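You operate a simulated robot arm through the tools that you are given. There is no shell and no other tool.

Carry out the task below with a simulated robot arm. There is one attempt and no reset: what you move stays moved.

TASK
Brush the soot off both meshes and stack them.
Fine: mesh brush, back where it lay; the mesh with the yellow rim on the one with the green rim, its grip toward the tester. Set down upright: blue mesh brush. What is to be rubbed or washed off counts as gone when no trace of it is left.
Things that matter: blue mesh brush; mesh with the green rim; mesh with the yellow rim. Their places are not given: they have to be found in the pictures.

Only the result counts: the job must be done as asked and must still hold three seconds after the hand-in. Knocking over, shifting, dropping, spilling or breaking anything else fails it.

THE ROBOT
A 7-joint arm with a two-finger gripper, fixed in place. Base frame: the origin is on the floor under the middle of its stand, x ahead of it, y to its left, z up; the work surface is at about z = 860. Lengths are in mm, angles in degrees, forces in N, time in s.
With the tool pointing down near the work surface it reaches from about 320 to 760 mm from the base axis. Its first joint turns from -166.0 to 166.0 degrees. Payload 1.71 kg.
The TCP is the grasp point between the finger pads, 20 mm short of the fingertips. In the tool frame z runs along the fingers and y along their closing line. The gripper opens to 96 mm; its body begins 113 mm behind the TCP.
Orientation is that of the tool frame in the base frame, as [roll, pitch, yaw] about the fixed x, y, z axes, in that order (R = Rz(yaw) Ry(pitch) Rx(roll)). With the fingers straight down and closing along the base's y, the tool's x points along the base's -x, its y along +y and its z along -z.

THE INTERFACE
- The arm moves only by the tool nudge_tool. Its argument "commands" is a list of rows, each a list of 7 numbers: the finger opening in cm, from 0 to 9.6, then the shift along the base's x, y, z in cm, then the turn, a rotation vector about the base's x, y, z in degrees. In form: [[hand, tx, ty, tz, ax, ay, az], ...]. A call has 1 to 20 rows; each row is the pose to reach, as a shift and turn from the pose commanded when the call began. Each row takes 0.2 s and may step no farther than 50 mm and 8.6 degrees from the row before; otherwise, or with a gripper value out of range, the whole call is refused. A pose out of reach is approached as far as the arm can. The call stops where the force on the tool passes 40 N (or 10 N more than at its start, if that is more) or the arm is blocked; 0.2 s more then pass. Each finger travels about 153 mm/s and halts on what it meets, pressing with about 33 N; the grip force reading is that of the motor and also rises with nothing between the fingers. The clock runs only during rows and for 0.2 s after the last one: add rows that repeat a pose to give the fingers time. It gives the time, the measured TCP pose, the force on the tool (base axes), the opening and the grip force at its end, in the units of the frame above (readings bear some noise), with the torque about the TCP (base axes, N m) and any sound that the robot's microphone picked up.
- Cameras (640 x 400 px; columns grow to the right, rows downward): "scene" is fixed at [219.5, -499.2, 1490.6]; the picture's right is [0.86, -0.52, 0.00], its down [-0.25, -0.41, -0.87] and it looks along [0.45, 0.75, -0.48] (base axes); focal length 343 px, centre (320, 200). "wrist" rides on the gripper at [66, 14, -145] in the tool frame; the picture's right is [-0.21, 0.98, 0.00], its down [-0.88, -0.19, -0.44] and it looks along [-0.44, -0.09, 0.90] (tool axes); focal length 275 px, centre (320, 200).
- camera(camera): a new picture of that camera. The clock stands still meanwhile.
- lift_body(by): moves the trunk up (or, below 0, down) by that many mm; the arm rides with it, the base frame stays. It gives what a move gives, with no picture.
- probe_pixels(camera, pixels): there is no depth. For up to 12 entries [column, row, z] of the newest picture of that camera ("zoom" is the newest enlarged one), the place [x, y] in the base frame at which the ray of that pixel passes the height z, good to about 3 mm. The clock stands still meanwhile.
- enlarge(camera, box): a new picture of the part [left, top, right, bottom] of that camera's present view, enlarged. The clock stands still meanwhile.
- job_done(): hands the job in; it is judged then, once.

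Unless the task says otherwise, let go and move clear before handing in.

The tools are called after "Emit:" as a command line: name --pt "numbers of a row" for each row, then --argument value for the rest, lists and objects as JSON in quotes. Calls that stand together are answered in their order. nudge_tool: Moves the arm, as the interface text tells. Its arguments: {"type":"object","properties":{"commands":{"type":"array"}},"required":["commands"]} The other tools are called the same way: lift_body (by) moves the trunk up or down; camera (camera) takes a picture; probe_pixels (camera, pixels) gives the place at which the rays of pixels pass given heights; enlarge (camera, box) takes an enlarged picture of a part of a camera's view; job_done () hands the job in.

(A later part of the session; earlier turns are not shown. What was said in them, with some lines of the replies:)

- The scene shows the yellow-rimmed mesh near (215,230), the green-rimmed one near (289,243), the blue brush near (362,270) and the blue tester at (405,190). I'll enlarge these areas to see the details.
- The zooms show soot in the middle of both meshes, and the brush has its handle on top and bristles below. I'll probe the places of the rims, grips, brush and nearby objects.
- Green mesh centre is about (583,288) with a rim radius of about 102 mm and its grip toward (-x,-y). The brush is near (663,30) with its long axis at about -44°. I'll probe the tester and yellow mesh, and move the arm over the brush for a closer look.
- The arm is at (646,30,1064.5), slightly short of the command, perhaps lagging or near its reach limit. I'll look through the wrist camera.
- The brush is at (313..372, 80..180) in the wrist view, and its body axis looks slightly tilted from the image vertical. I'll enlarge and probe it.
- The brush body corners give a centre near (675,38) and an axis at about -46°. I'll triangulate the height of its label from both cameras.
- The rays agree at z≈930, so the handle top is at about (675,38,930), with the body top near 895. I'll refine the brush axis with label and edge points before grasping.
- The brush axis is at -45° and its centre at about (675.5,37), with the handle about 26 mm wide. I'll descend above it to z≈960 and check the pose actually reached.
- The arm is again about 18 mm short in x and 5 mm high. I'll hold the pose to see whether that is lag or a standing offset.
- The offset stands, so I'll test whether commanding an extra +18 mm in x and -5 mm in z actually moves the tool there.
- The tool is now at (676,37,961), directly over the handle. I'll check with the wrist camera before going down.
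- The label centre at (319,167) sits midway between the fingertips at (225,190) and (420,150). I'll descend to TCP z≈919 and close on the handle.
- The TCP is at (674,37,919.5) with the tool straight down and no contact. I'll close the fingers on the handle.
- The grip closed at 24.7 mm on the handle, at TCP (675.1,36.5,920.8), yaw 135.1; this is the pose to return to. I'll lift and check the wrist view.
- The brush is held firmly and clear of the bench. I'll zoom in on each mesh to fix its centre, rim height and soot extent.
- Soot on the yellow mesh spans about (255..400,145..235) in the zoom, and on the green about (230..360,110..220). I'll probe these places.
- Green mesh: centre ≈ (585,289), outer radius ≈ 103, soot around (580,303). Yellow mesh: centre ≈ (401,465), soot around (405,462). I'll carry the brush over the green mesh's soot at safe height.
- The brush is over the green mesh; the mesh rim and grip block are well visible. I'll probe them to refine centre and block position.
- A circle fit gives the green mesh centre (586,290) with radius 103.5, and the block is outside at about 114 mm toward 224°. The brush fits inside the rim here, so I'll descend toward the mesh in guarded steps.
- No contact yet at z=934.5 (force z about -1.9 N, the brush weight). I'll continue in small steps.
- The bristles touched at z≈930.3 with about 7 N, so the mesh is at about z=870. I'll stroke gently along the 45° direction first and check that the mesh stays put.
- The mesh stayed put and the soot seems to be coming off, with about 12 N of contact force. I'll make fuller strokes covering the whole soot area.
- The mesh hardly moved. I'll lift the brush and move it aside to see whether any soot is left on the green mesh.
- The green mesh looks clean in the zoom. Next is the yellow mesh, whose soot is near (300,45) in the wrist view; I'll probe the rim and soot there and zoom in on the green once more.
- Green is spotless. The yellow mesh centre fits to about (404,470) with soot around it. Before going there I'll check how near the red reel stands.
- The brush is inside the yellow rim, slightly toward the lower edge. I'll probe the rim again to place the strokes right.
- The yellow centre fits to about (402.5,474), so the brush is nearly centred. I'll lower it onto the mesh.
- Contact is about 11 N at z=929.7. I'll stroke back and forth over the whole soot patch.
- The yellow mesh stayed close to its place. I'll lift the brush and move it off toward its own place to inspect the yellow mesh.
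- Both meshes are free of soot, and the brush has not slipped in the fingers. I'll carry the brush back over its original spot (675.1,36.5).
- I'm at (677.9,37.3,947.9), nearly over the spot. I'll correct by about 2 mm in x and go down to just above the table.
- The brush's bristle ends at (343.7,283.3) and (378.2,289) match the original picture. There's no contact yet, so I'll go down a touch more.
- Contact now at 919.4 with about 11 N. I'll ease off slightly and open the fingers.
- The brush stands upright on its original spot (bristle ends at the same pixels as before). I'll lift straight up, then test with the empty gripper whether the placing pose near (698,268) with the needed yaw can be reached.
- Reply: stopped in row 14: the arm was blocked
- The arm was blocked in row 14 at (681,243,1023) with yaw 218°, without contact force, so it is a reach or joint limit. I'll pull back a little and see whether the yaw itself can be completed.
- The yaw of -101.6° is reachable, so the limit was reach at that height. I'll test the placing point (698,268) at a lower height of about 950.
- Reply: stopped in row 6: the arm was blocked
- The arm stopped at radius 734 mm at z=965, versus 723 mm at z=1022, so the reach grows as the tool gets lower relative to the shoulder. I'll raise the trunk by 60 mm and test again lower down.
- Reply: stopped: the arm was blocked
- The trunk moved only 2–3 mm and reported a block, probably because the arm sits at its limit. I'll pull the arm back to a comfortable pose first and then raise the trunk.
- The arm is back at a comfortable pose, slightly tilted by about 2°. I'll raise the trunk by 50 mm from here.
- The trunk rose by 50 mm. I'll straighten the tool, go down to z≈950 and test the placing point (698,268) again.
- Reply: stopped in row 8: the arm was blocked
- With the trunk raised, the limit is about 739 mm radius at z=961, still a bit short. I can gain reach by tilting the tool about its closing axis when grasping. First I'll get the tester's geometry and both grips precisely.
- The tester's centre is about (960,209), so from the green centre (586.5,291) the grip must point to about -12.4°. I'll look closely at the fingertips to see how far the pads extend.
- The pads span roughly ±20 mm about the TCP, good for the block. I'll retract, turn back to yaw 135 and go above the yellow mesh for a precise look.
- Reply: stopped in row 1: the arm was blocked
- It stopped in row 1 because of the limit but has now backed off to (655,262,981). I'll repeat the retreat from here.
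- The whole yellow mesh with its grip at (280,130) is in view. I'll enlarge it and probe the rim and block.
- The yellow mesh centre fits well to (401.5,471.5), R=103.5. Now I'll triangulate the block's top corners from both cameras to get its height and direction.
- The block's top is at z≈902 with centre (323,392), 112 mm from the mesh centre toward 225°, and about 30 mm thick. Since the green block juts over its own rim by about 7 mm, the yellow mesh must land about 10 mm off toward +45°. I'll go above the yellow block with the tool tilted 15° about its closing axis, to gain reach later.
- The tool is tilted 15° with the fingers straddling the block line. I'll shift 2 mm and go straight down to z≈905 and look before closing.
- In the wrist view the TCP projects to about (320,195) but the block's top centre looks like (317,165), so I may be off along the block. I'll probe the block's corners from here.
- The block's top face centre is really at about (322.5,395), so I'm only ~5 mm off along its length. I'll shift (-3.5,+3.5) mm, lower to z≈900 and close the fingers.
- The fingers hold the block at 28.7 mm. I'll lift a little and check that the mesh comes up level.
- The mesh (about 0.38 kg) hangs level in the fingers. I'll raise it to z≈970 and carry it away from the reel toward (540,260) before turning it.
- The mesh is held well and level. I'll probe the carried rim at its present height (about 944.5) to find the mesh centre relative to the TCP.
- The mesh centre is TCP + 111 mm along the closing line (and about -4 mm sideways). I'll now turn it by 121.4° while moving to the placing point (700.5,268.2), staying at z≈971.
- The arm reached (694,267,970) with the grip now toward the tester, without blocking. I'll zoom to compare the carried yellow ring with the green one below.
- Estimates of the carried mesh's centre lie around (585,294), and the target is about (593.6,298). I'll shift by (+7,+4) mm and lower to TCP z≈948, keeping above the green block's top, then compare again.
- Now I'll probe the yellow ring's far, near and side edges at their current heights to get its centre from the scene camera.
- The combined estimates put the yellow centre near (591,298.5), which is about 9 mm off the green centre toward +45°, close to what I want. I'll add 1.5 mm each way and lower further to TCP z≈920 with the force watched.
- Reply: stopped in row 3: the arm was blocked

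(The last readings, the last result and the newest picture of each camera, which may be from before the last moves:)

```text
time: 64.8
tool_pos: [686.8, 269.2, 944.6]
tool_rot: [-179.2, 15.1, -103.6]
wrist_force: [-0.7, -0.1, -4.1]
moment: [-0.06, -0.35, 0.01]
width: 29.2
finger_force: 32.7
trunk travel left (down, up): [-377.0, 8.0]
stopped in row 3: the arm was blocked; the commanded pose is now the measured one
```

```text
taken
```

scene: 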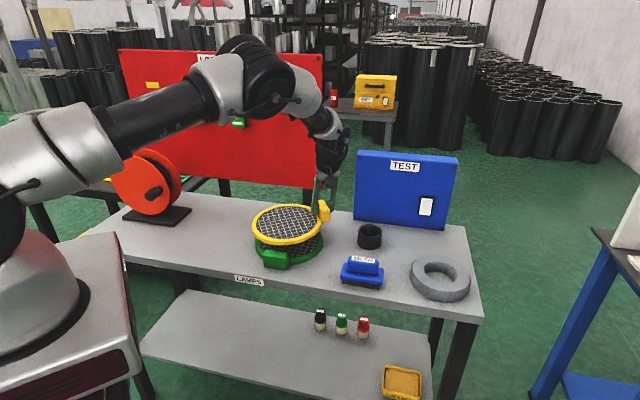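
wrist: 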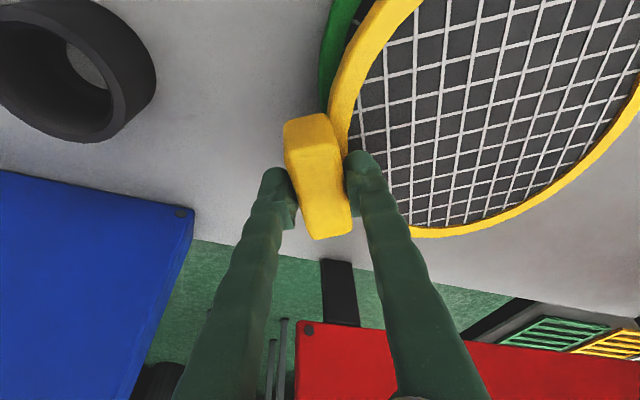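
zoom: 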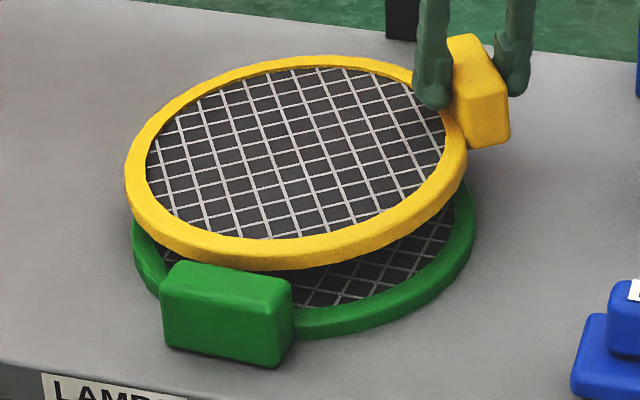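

The arm reached its limit again and jerked back about 14 mm in x, and the yellow rim pushed the green mesh slightly (its block moved from about x=185 to 162 in the zoom). I'll raise the yellow mesh straight up a little and re-measure everything.

Emit:
nudge_tool --pt "0 -0.1 0 1 0 0 0" --pt "0 -0.3 0 2.2 0 0 0" --pt "0 -0.3 0 2.5 0 0 0" --pt "0 -0.3 0 2.5 0 0 0"

Emit:
camera --camera "scene"

Emit:
enlarge --camera "scene" --box '[240, 190, 340, 280]'

```text
time: 65.8
tool_pos: [686.5, 270.0, 965.9]
tool_rot: [-179.4, 15.1, -103.6]
wrist_force: [-0.1, -0.1, -4.1]
moment: [-0.08, -0.32, 0.0]
width: 29.2
finger_force: 32.4
trunk travel left (down, up): [-377.0, 8.0]
```

```text
taken
```

scene: 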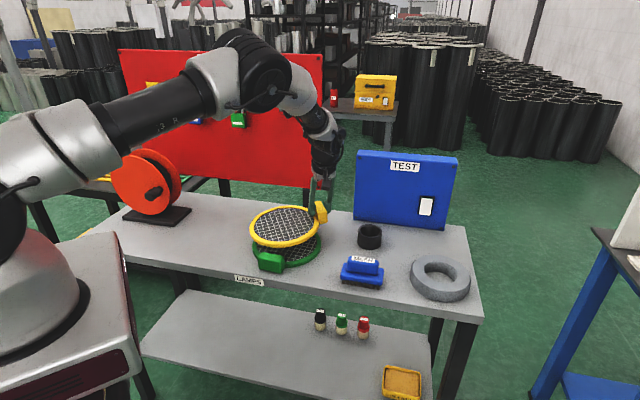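

```text
4.44 times, centred on (290, 235) of scene
```

zoom: 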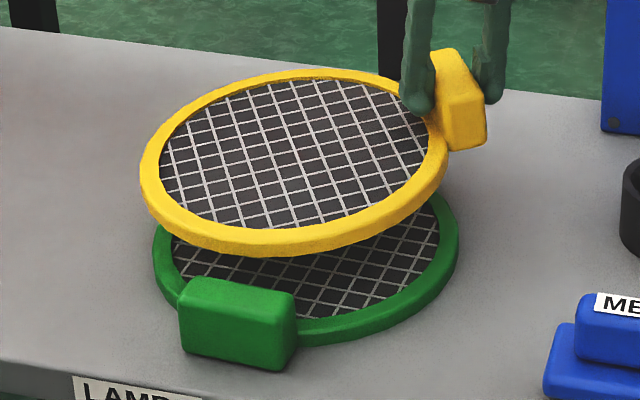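

Emit:
probe_pixels --camera "scene" --pixels '[[252.4, 245, 868], [321.3, 243, 868], [261.4, 253, 902], [284.8, 255.7, 902], [259, 258.5, 902], [282, 263.5, 902], [290, 266.3, 862], [290, 206.5, 940]]'

Emit:
camera --camera "wrist"

Emit:
enlarge --camera "scene" --box '[245, 230, 335, 285]'

```text
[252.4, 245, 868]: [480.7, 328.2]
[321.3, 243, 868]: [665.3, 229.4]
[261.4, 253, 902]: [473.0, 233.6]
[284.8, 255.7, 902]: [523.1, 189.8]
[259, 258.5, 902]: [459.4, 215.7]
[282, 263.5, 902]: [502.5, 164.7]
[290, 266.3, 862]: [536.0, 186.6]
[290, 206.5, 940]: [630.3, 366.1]
```

```text
taken
```

wrist: 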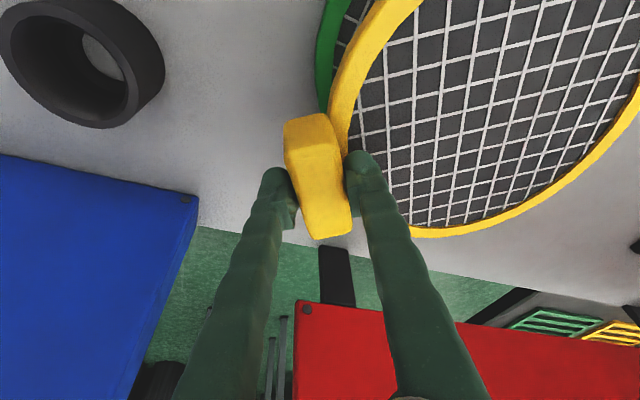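

```text
7.11 times, centred on (290, 258) of scene
```

zoom: 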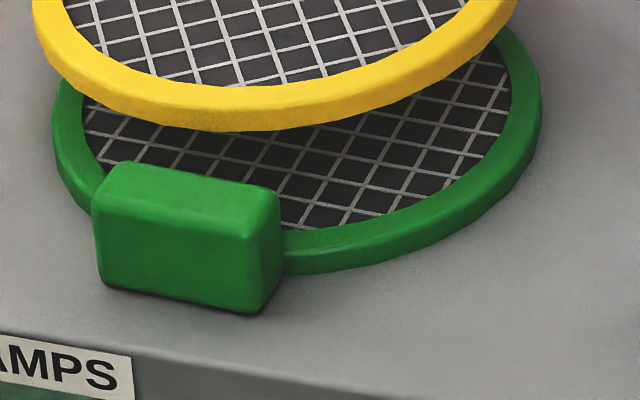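

The green mesh moved by about (-11,-11) mm to about (574,280), so it's now a bit nearer and easier to reach. The yellow ring sags about 4° at its far side (its left edge in the zoom sits low). I'll level it with a 4° rotation and move over the new target.

Emit:
nudge_tool --pt "0 0 -0.4 0 0.3 1.3 0" --pt "0 0.1 -0.9 0 0.63 2.6 0" --pt "0 0.1 -1.4 0 0.94 3.89 0" --pt "0 0.1 -1.4 0 0.94 3.89 0" --pt "0 0.1 -1.4 0 0.94 3.89 0"

Emit:
enlarge --camera "scene" --box '[240, 190, 340, 280]'

Emit:
camera --camera "wrist"

```text
time: 67.0
tool_pos: [686.7, 257.5, 966.9]
tool_rot: [176.4, 15.1, -104.6]
wrist_force: [-0.1, -0.4, -4.1]
moment: [-0.08, -0.3, 0.01]
width: 29.1
finger_force: 32.8
trunk travel left (down, up): [-377.0, 8.0]
```

```text
4.44 times, centred on (290, 235) of scene
```

zoom: 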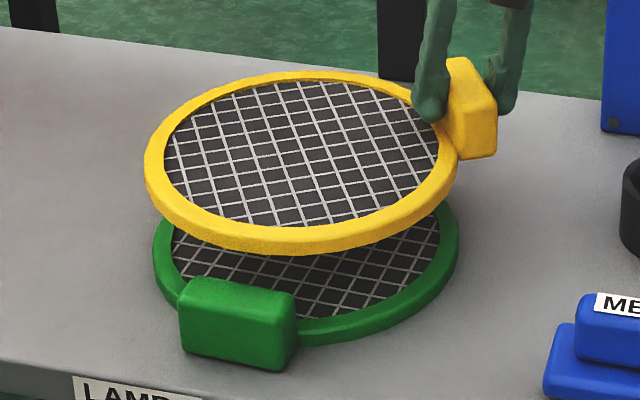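

```text
taken
```

wrist: 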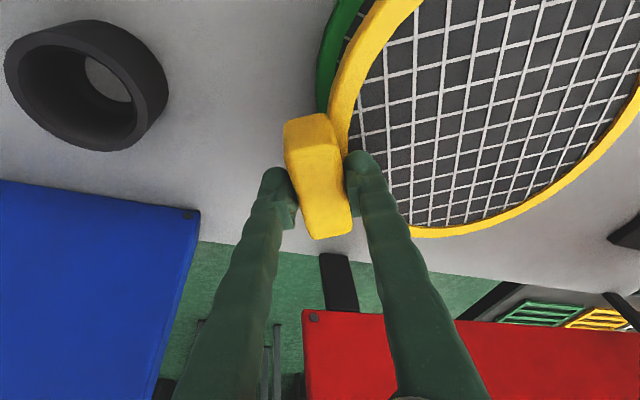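

The yellow ring now looks parallel to the green one. I'll probe its edges to find its centre before lowering.

Emit:
probe_pixels --camera "scene" --pixels '[[287.75, 205.75, 940.4], [282.1, 247.6, 928.4], [250.6, 226.6, 934], [320.8, 224.2, 934], [252.4, 245, 868], [321.3, 243, 868], [290, 266.3, 862]]'

Emit:
probe_pixels --camera "wrist" --pixels '[[333, 105, 940.4], [352, 50, 940.4], [378, 5, 940.4], [430, 238, 940.4], [480, 232, 940.4], [530, 215, 940.4], [580, 184, 940.4], [620, 145, 940.4], [638, 122, 940.4], [317, 85, 870], [328, 35, 870]]'

```text
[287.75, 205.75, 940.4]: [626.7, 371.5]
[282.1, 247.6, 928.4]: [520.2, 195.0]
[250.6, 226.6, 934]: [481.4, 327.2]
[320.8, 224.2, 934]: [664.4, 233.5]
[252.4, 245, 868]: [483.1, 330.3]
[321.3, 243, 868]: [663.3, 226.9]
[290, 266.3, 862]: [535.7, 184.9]
```

```text
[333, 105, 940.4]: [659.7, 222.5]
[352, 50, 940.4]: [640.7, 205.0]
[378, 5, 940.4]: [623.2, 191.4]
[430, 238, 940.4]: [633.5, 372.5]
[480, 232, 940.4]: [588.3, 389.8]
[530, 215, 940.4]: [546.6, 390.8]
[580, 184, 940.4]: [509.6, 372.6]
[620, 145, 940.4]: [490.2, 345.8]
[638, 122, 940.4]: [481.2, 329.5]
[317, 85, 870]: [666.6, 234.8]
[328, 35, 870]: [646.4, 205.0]
```

Yellow's centre is about (576,285.5) against green's (575,279.5), so I'll shift (+6,+3) mm for clearance from the green block and lower to z≈946.

Emit:
nudge_tool --pt "0 0.3 0.15 -0.5 0 0 0" --pt "0 0.6 0.3 -1.2 0 0 0" --pt "0 0.6 0.3 -2 0 0 0" --pt "0 0.6 0.3 -2 0 0 0" --pt "0 0.6 0.3 -2 0 0 0"

Emit:
enlarge --camera "scene" --box '[240, 200, 340, 280]'

```text
time: 67.9
tool_pos: [678.1, 259.1, 959.4]
tool_rot: [177.3, 15.4, -104.4]
wrist_force: [-0.9, -0.3, -4.1]
moment: [-0.06, -0.37, -0.01]
width: 29.1
finger_force: 33.0
trunk travel left (down, up): [-377.0, 8.0]
stopped in row 4: the arm was blocked; the commanded pose is now the measured one
```

```text
5.00 times, centred on (290, 240) of scene
```

zoom: 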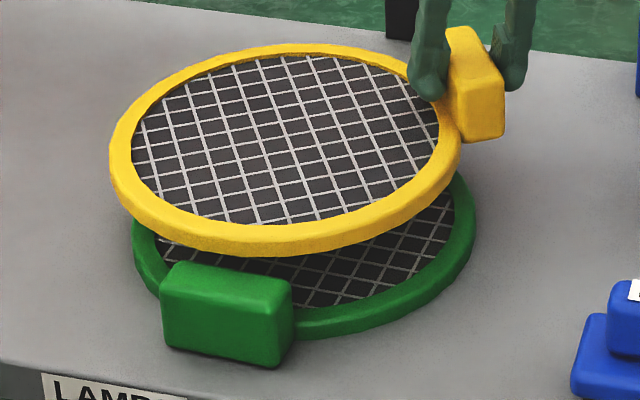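

The arm is limited again at radius ~740 with the extra levelling tilt, since that tilt pushes the wrist outward; nothing was touched. I'll take back 2° of the tilt (a little sag is fine, the far rim just touches first) and approach the target in smaller steps.

Emit:
nudge_tool --pt "0 0.2 -0.05 0.4 -0.24 -1 0" --pt "0 0.5 -0.1 0.6 -0.47 -1.94 0" --pt "0 0.8 -0.16 0.6 -0.47 -1.94 0" --pt "0 1.1 -0.16 0.6 -0.47 -1.94 0" --pt "0 1.35 -0.16 0.6 -0.47 -1.94 0" --pt "0 1.35 -0.16 0.6 -0.47 -1.94 0" --pt "0 1.35 -0.16 0.6 -0.47 -1.94 0"

Emit:
enlarge --camera "scene" --box '[240, 200, 340, 280]'

Emit:
camera --camera "wrist"

```text
time: 69.5
tool_pos: [692.3, 257.4, 962.1]
tool_rot: [179.3, 15.2, -103.9]
wrist_force: [0.1, 0.3, -3.4]
moment: [-0.14, -0.32, -0.03]
width: 29.2
finger_force: 32.4
trunk travel left (down, up): [-377.0, 8.0]
```

```text
5.00 times, centred on (290, 240) of scene
```

zoom: 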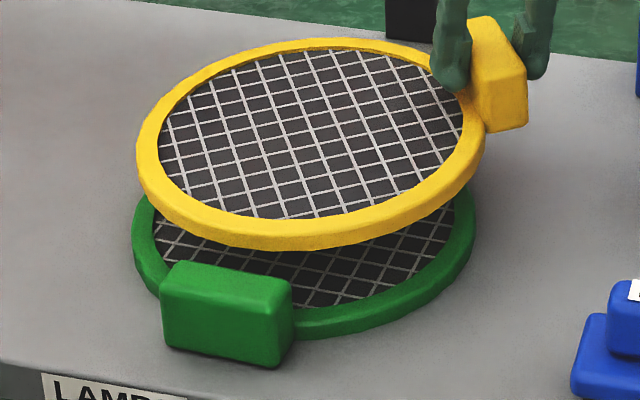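

```text
taken
```

wrist: 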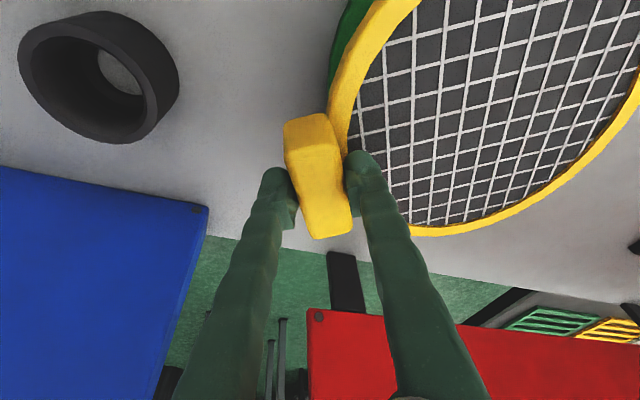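

Emit:
probe_pixels --camera "scene" --pixels '[[291, 207.6, 930.9], [284, 250, 916.8], [253.4, 231, 921], [323, 226.5, 931], [252.4, 245, 868], [321.1, 243, 868], [288, 268, 862]]'

Emit:
probe_pixels --camera "wrist" --pixels '[[333, 105, 933], [352, 50, 931], [378, 5, 930], [430, 237, 932], [480, 231, 929], [530, 213, 927], [580, 181, 925], [620, 141, 923], [638, 118, 922], [331, 80, 870], [345, 25, 870]]'

```text
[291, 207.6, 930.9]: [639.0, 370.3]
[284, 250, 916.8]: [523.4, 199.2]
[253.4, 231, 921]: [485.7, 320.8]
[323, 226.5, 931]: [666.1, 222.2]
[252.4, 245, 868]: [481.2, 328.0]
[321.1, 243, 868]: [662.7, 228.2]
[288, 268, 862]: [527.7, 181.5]
```

```text
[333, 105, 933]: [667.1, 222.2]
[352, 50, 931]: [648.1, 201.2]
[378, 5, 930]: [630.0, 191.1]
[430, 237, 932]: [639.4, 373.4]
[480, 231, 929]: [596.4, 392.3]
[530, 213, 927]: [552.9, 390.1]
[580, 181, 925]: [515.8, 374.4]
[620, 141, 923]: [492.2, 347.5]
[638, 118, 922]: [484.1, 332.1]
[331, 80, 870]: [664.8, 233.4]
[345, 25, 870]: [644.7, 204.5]
```

Both views agree: the yellow centre (≈582,286) is about 12–13 mm from the green centre (≈572,278) toward the side away from the green block, which leaves clearance. I'll lower in steps, watching for limits.

Emit:
nudge_tool --pt "0 0 0 -0.5 0 0 0" --pt "0 0 0 -1 0 0 0" --pt "0 0 0 -1.5 0 0 0" --pt "0 0 0 -1.5 0 0 0"

Emit:
enlarge --camera "scene" --box '[240, 210, 340, 280]'

```text
time: 70.5
tool_pos: [693.5, 258.1, 947.2]
tool_rot: [179.3, 15.3, -104.0]
wrist_force: [0.3, 0.2, -3.4]
moment: [-0.08, -0.3, 0.03]
width: 29.2
finger_force: 33.6
trunk travel left (down, up): [-377.0, 8.0]
```

```text
5.71 times, centred on (290, 245) of scene
```

zoom: 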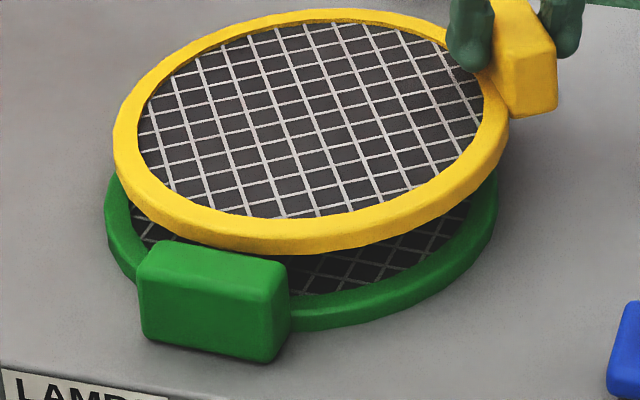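

No limit hit at z=947 and the green mesh is untouched. I'll continue down to about z=935.

Emit:
nudge_tool --pt "0 0 0 -0.4 0 0 0" --pt "0 0 0 -0.8 0 0 0" --pt "0 0 0 -1.2 0 0 0" --pt "0 0 0 -1.2 0 0 0"

Emit:
enlarge --camera "scene" --box '[240, 210, 340, 280]'

```text
time: 71.5
tool_pos: [693.2, 258.6, 935.3]
tool_rot: [179.3, 15.3, -103.9]
wrist_force: [0.4, 0.4, -3.6]
moment: [-0.09, -0.27, 0.02]
width: 29.3
finger_force: 33.0
trunk travel left (down, up): [-377.0, 8.0]
```

```text
5.71 times, centred on (290, 245) of scene
```

zoom: 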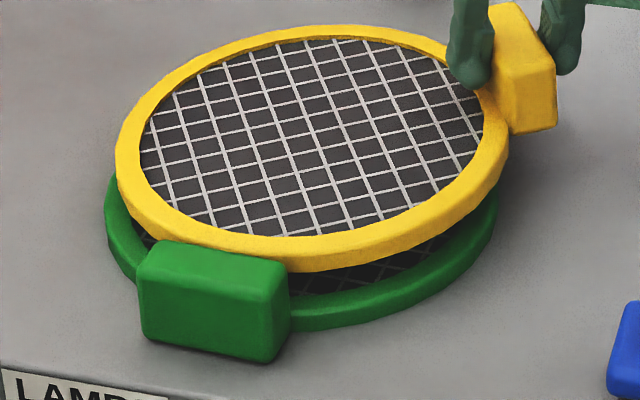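

The yellow rim is now passing down beside the green block without touching it. I'll continue to about z=925.

Emit:
nudge_tool --pt "0 0 0 -0.3 0 0 0" --pt "0 0 0 -0.6 0 0 0" --pt "0 0 0 -0.9 0 0 0" --pt "0 0 0 -0.9 0 0 0"

Emit:
enlarge --camera "scene" --box '[240, 210, 340, 280]'

```text
time: 72.5
tool_pos: [692.7, 257.5, 926.7]
tool_rot: [179.3, 15.3, -104.0]
wrist_force: [-0.6, 0.8, -3.7]
moment: [-0.09, -0.33, -0.01]
width: 29.2
finger_force: 33.3
trunk travel left (down, up): [-377.0, 8.0]
```

```text
5.71 times, centred on (290, 245) of scene
```

zoom: 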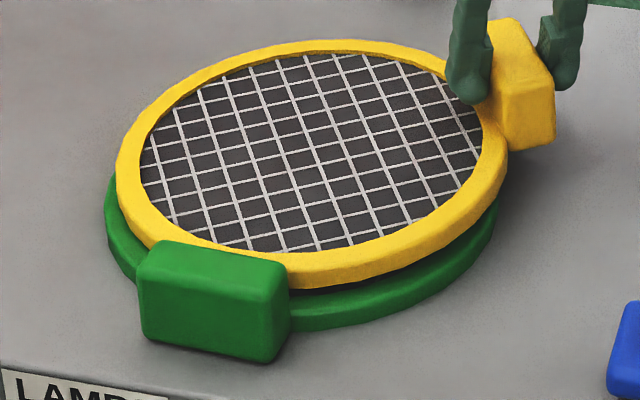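

No contact yet at z=926.7 and the rings line up well. I'll go down 3 mm at a time now.

Emit:
nudge_tool --pt "0 0 0 -0.2 0 0 0" --pt "0 0 0 -0.4 0 0 0" --pt "0 0 0 -0.5 0 0 0" --pt "0 0 0 -0.5 0 0 0"

```text
time: 73.5
tool_pos: [693.2, 257.6, 920.5]
tool_rot: [179.2, 15.3, -104.0]
wrist_force: [0.5, 0.5, -2.9]
moment: [-0.02, -0.12, -0.02]
width: 29.5
finger_force: 32.9
trunk travel left (down, up): [-377.0, 8.0]
```

The moment dropped to 0.12, so the far rim has just touched the green. I'll continue in small steps.

Emit:
nudge_tool --pt "0 0 0 -0.2 0 0 0" --pt "0 0 0 -0.4 0 0 0" --pt "0 0 0 -0.4 0 0 0"

Emit:
enlarge --camera "scene" --box '[240, 210, 340, 280]'

```text
time: 74.3
tool_pos: [694.3, 257.3, 917.5]
tool_rot: [179.3, 15.4, -104.1]
wrist_force: [1.0, -0.3, -2.6]
moment: [-0.05, -0.01, 0.01]
width: 28.9
finger_force: 33.3
trunk travel left (down, up): [-377.0, 8.0]
```

```text
5.71 times, centred on (290, 245) of scene
```

zoom: 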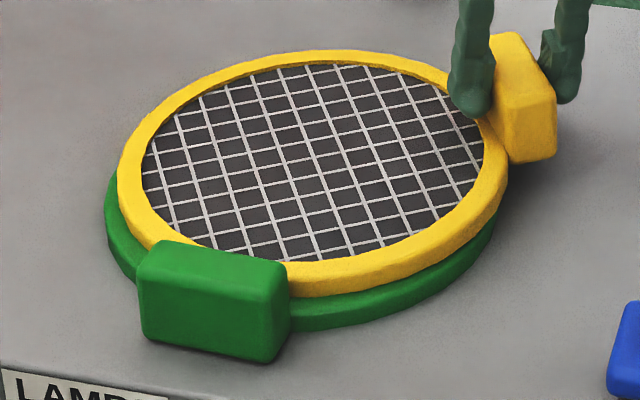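

Emit:
nudge_tool --pt "0 0 0 -0.15 0 0 0" --pt "0 0 0 -0.3 0 0 0" --pt "0 0 0 -0.3 0 0 0"

```text
time: 75.1
tool_pos: [693.8, 257.8, 913.3]
tool_rot: [179.3, 15.3, -104.0]
wrist_force: [0.2, 0.3, -2.3]
moment: [-0.01, 0.02, 0.04]
width: 28.9
finger_force: 32.9
trunk travel left (down, up): [-377.0, 8.0]
```

Emit:
nudge_tool --pt "0 0 0 -0.1 0 0 0" --pt "0 0 0 -0.2 0 0 0" --pt "0 0 0 -0.2 0 0 0"

Emit:
enlarge --camera "scene" --box '[240, 210, 340, 280]'

```text
time: 75.9
tool_pos: [693.5, 258.3, 910.7]
tool_rot: [179.3, 15.2, -104.0]
wrist_force: [0.4, -0.4, -1.7]
moment: [-0.13, 0.02, 0.08]
width: 29.3
finger_force: 33.4
trunk travel left (down, up): [-377.0, 8.0]
```

```text
5.71 times, centred on (290, 245) of scene
```

zoom: 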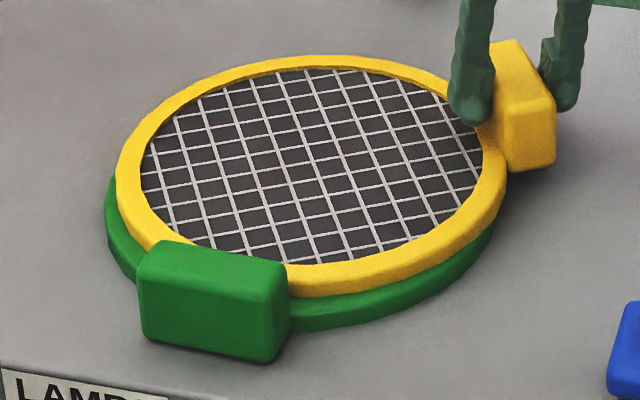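

The ring is nearly flat on the green one. I'll press down another 1–2 mm to confirm full contact.

Emit:
nudge_tool --pt "0 0 0 -0.08 0 0 0" --pt "0 0 0 -0.15 0 0 0" --pt "0 0 0 -0.15 0 0 0"

```text
time: 76.7
tool_pos: [693.4, 257.3, 910.8]
tool_rot: [179.5, 15.3, -104.0]
wrist_force: [1.7, 1.0, 4.4]
moment: [-0.52, 0.07, 0.07]
width: 29.1
finger_force: 32.9
trunk travel left (down, up): [-377.0, 8.0]
```

Full contact now: the force rose by about 8 N at z=910.8. I'll ease slightly and open the fingers.

Emit:
nudge_tool --pt "0 0 0 0.08 0 0 0" --pt "3.2 0 0 0.08 0 0 0" --pt "3.6 0 0 0.08 0 0 0" --pt "4.2 0 0 0.08 0 0 0" --pt "5 0 0 0.08 0 0 0" --pt "6 0 0 0.08 0 0 0" --pt "6 0 0 0.08 0 0 0"

Emit:
enlarge --camera "scene" --box '[240, 210, 340, 280]'

Emit:
camera --camera "wrist"

```text
time: 78.3
tool_pos: [692.9, 258.1, 911.5]
tool_rot: [179.2, 15.3, -104.0]
wrist_force: [0.1, -0.4, -0.6]
moment: [0.02, 0.03, 0.05]
width: 60.1
finger_force: 0.1
trunk travel left (down, up): [-377.0, 8.0]
```

```text
5.71 times, centred on (290, 245) of scene
```

zoom: 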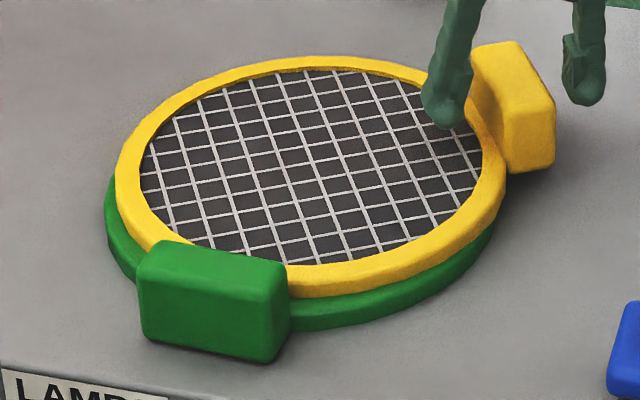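

```text
taken
```

wrist: 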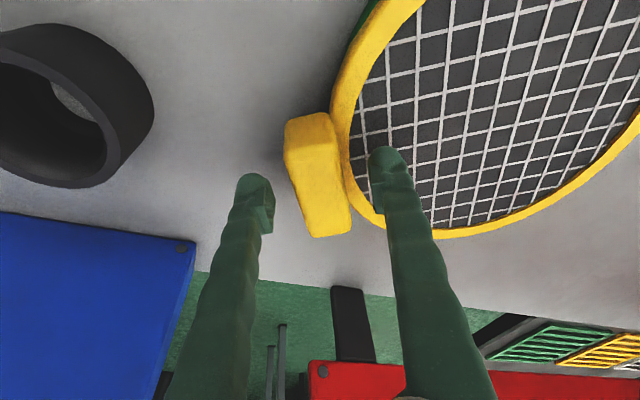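

Released: the yellow mesh lies flat on the green one with its grip toward the tester. I'll raise the fingers straight up, then pull back toward the robot.

Emit:
nudge_tool --pt "6 0 0 1 0 0 0" --pt "6 0 0 2 0 0 0" --pt "6 0 0 3.2 0 0 0" --pt "6 0 0 4.5 0 0 0" --pt "6 -0.5 -0.2 6 0 0 0" --pt "6 -1.5 -0.5 8 0 0 0" --pt "6 -3.5 -1.5 11 0 0 0" --pt "6 -6 -3 14 0 0 0" --pt "6 -9 -5 17 0 0 0" --pt "6 -12 -8 19 0 0 0" --pt "6 -15 -11 20 0 0 0" --pt "6 -15 -11 20 0 0 0"

Emit:
camera --camera "scene"

Emit:
camera --camera "wrist"

Emit:
enlarge --camera "scene" --box '[240, 205, 340, 280]'

```text
time: 80.9
tool_pos: [541.2, 149.4, 1111.9]
tool_rot: [179.3, 15.2, -104.0]
wrist_force: [-0.2, 0.3, 0.0]
moment: [-0.01, 0.04, 0.0]
width: 60.2
finger_force: 0.0
trunk travel left (down, up): [-377.0, 8.0]
```

```text
taken
```

scene: 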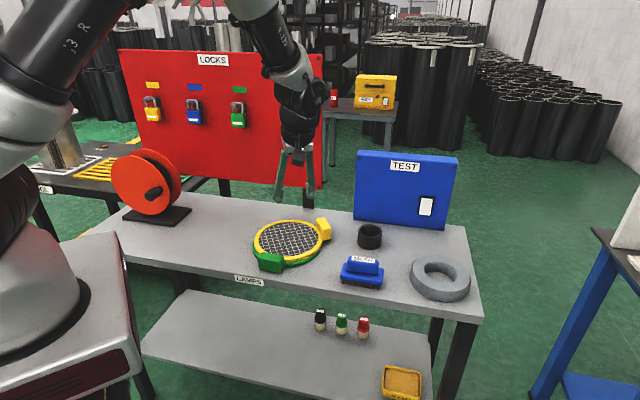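

```text
taken
```

wrist: 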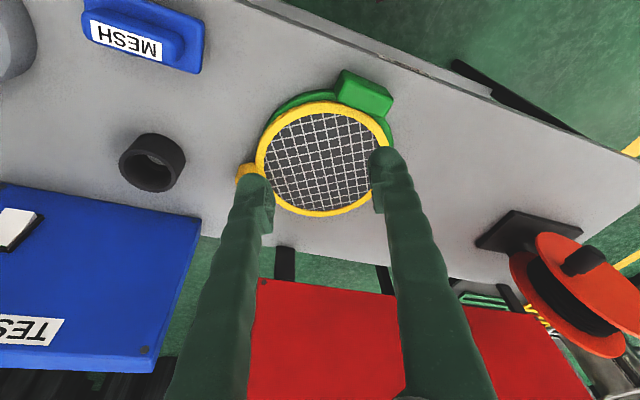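

```text
5.33 times, centred on (290, 242) of scene
```

zoom: 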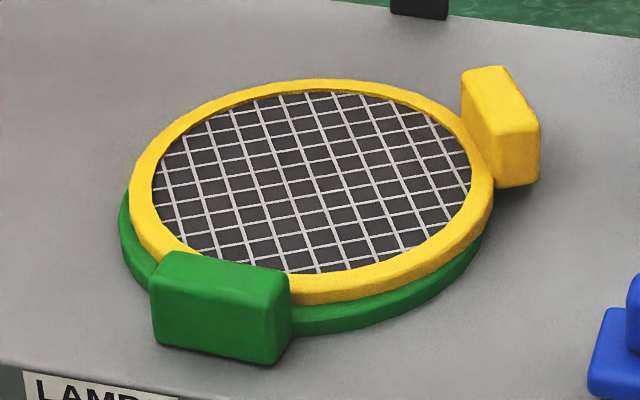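

The stack looks flat and stable, with the yellow grip at (323,228) pointing to the tester. I'll do a last check of the brush, the mesh surface and the surroundings, letting a little time pass.

Emit:
nudge_tool --pt "6 -1 -2 1 0 0 0" --pt "6 -2 -4 2 0 0 0" --pt "6 -2 -4 2 0 0 0" --pt "6 -2 -4 2 0 0 0" --pt "6 -2 -4 2 0 0 0"

Emit:
enlarge --camera "scene" --box '[330, 245, 400, 295]'

Emit:
enlarge --camera "scene" --box '[240, 205, 340, 280]'

Emit:
enlarge --camera "wrist" --box '[220, 60, 420, 230]'

```text
time: 82.1
tool_pos: [520.9, 107.9, 1131.9]
tool_rot: [179.3, 15.2, -103.9]
wrist_force: [0.1, 0.1, -0.1]
moment: [0.0, 0.03, -0.03]
width: 60.0
finger_force: 0.1
trunk travel left (down, up): [-377.0, 8.0]
```

```text
8.00 times, centred on (365, 270) of scene
```

zoom: 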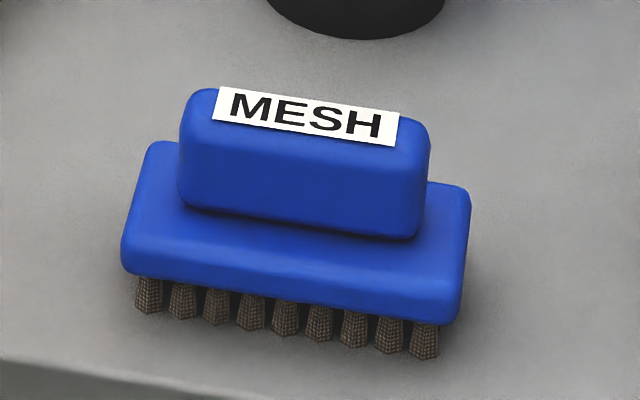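

```text
5.33 times, centred on (290, 242) of scene
```

zoom: 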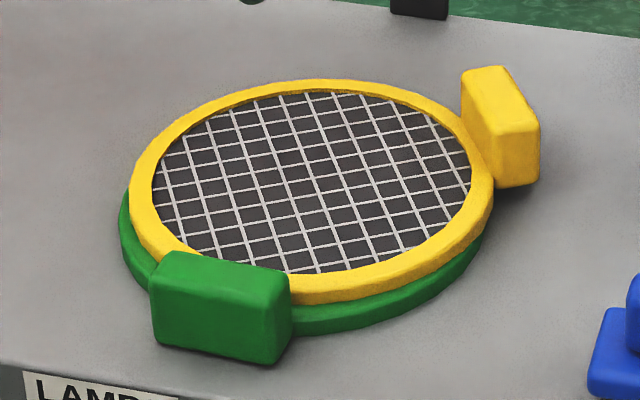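

```text
2.35 times, centred on (320, 145) of wrist
```

zoom: 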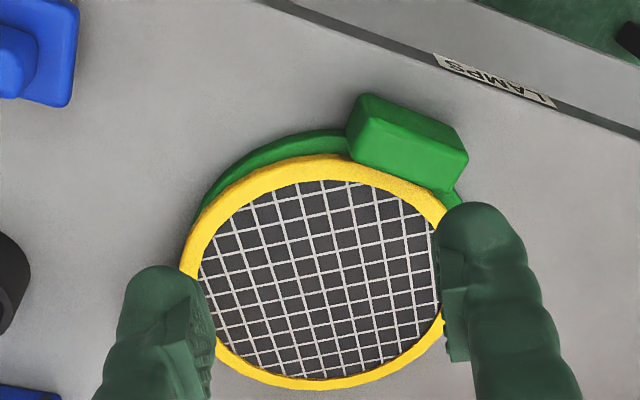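

The brush stands exactly where it was (same pixels as at the start), both meshes are clean, and the yellow mesh rests stably on the green one with its grip toward the tester. The arm is clear, so I'll hand in the job.

Emit:
job_done

```text
The job is handed in.
```

I handed the job in with both meshes brushed clean, the yellow mesh stacked on the green one, and the brush back upright where it lay. I don't have the verdict on it.

- **Soot:** zoomed pictures taken after brushing showed no trace on either mesh.
- **Brush:** in the final zoom it stands on its bristles within about 1 mm of its starting position.
- **Stack:** the yellow mesh rests flat on the green rim. Its grip points about 14° toward -y, within about 3° of straight at the tester's centre.

Two things differ from a clean run:

- **Green mesh moved:** during my first try at lowering the yellow mesh, the arm hit its reach limit and jerked back. The yellow rim pushed the green mesh about 15 mm toward the front of the bench and turned it a few degrees.
- **Stack is off-centre:** the yellow mesh sits about 12 mm away from the green mesh's centre. The green grip juts in over its own rim by about 7 mm, so a centred stack would not fit.

Nothing else appears to have been touched or shifted. The arm is clear of the bench.
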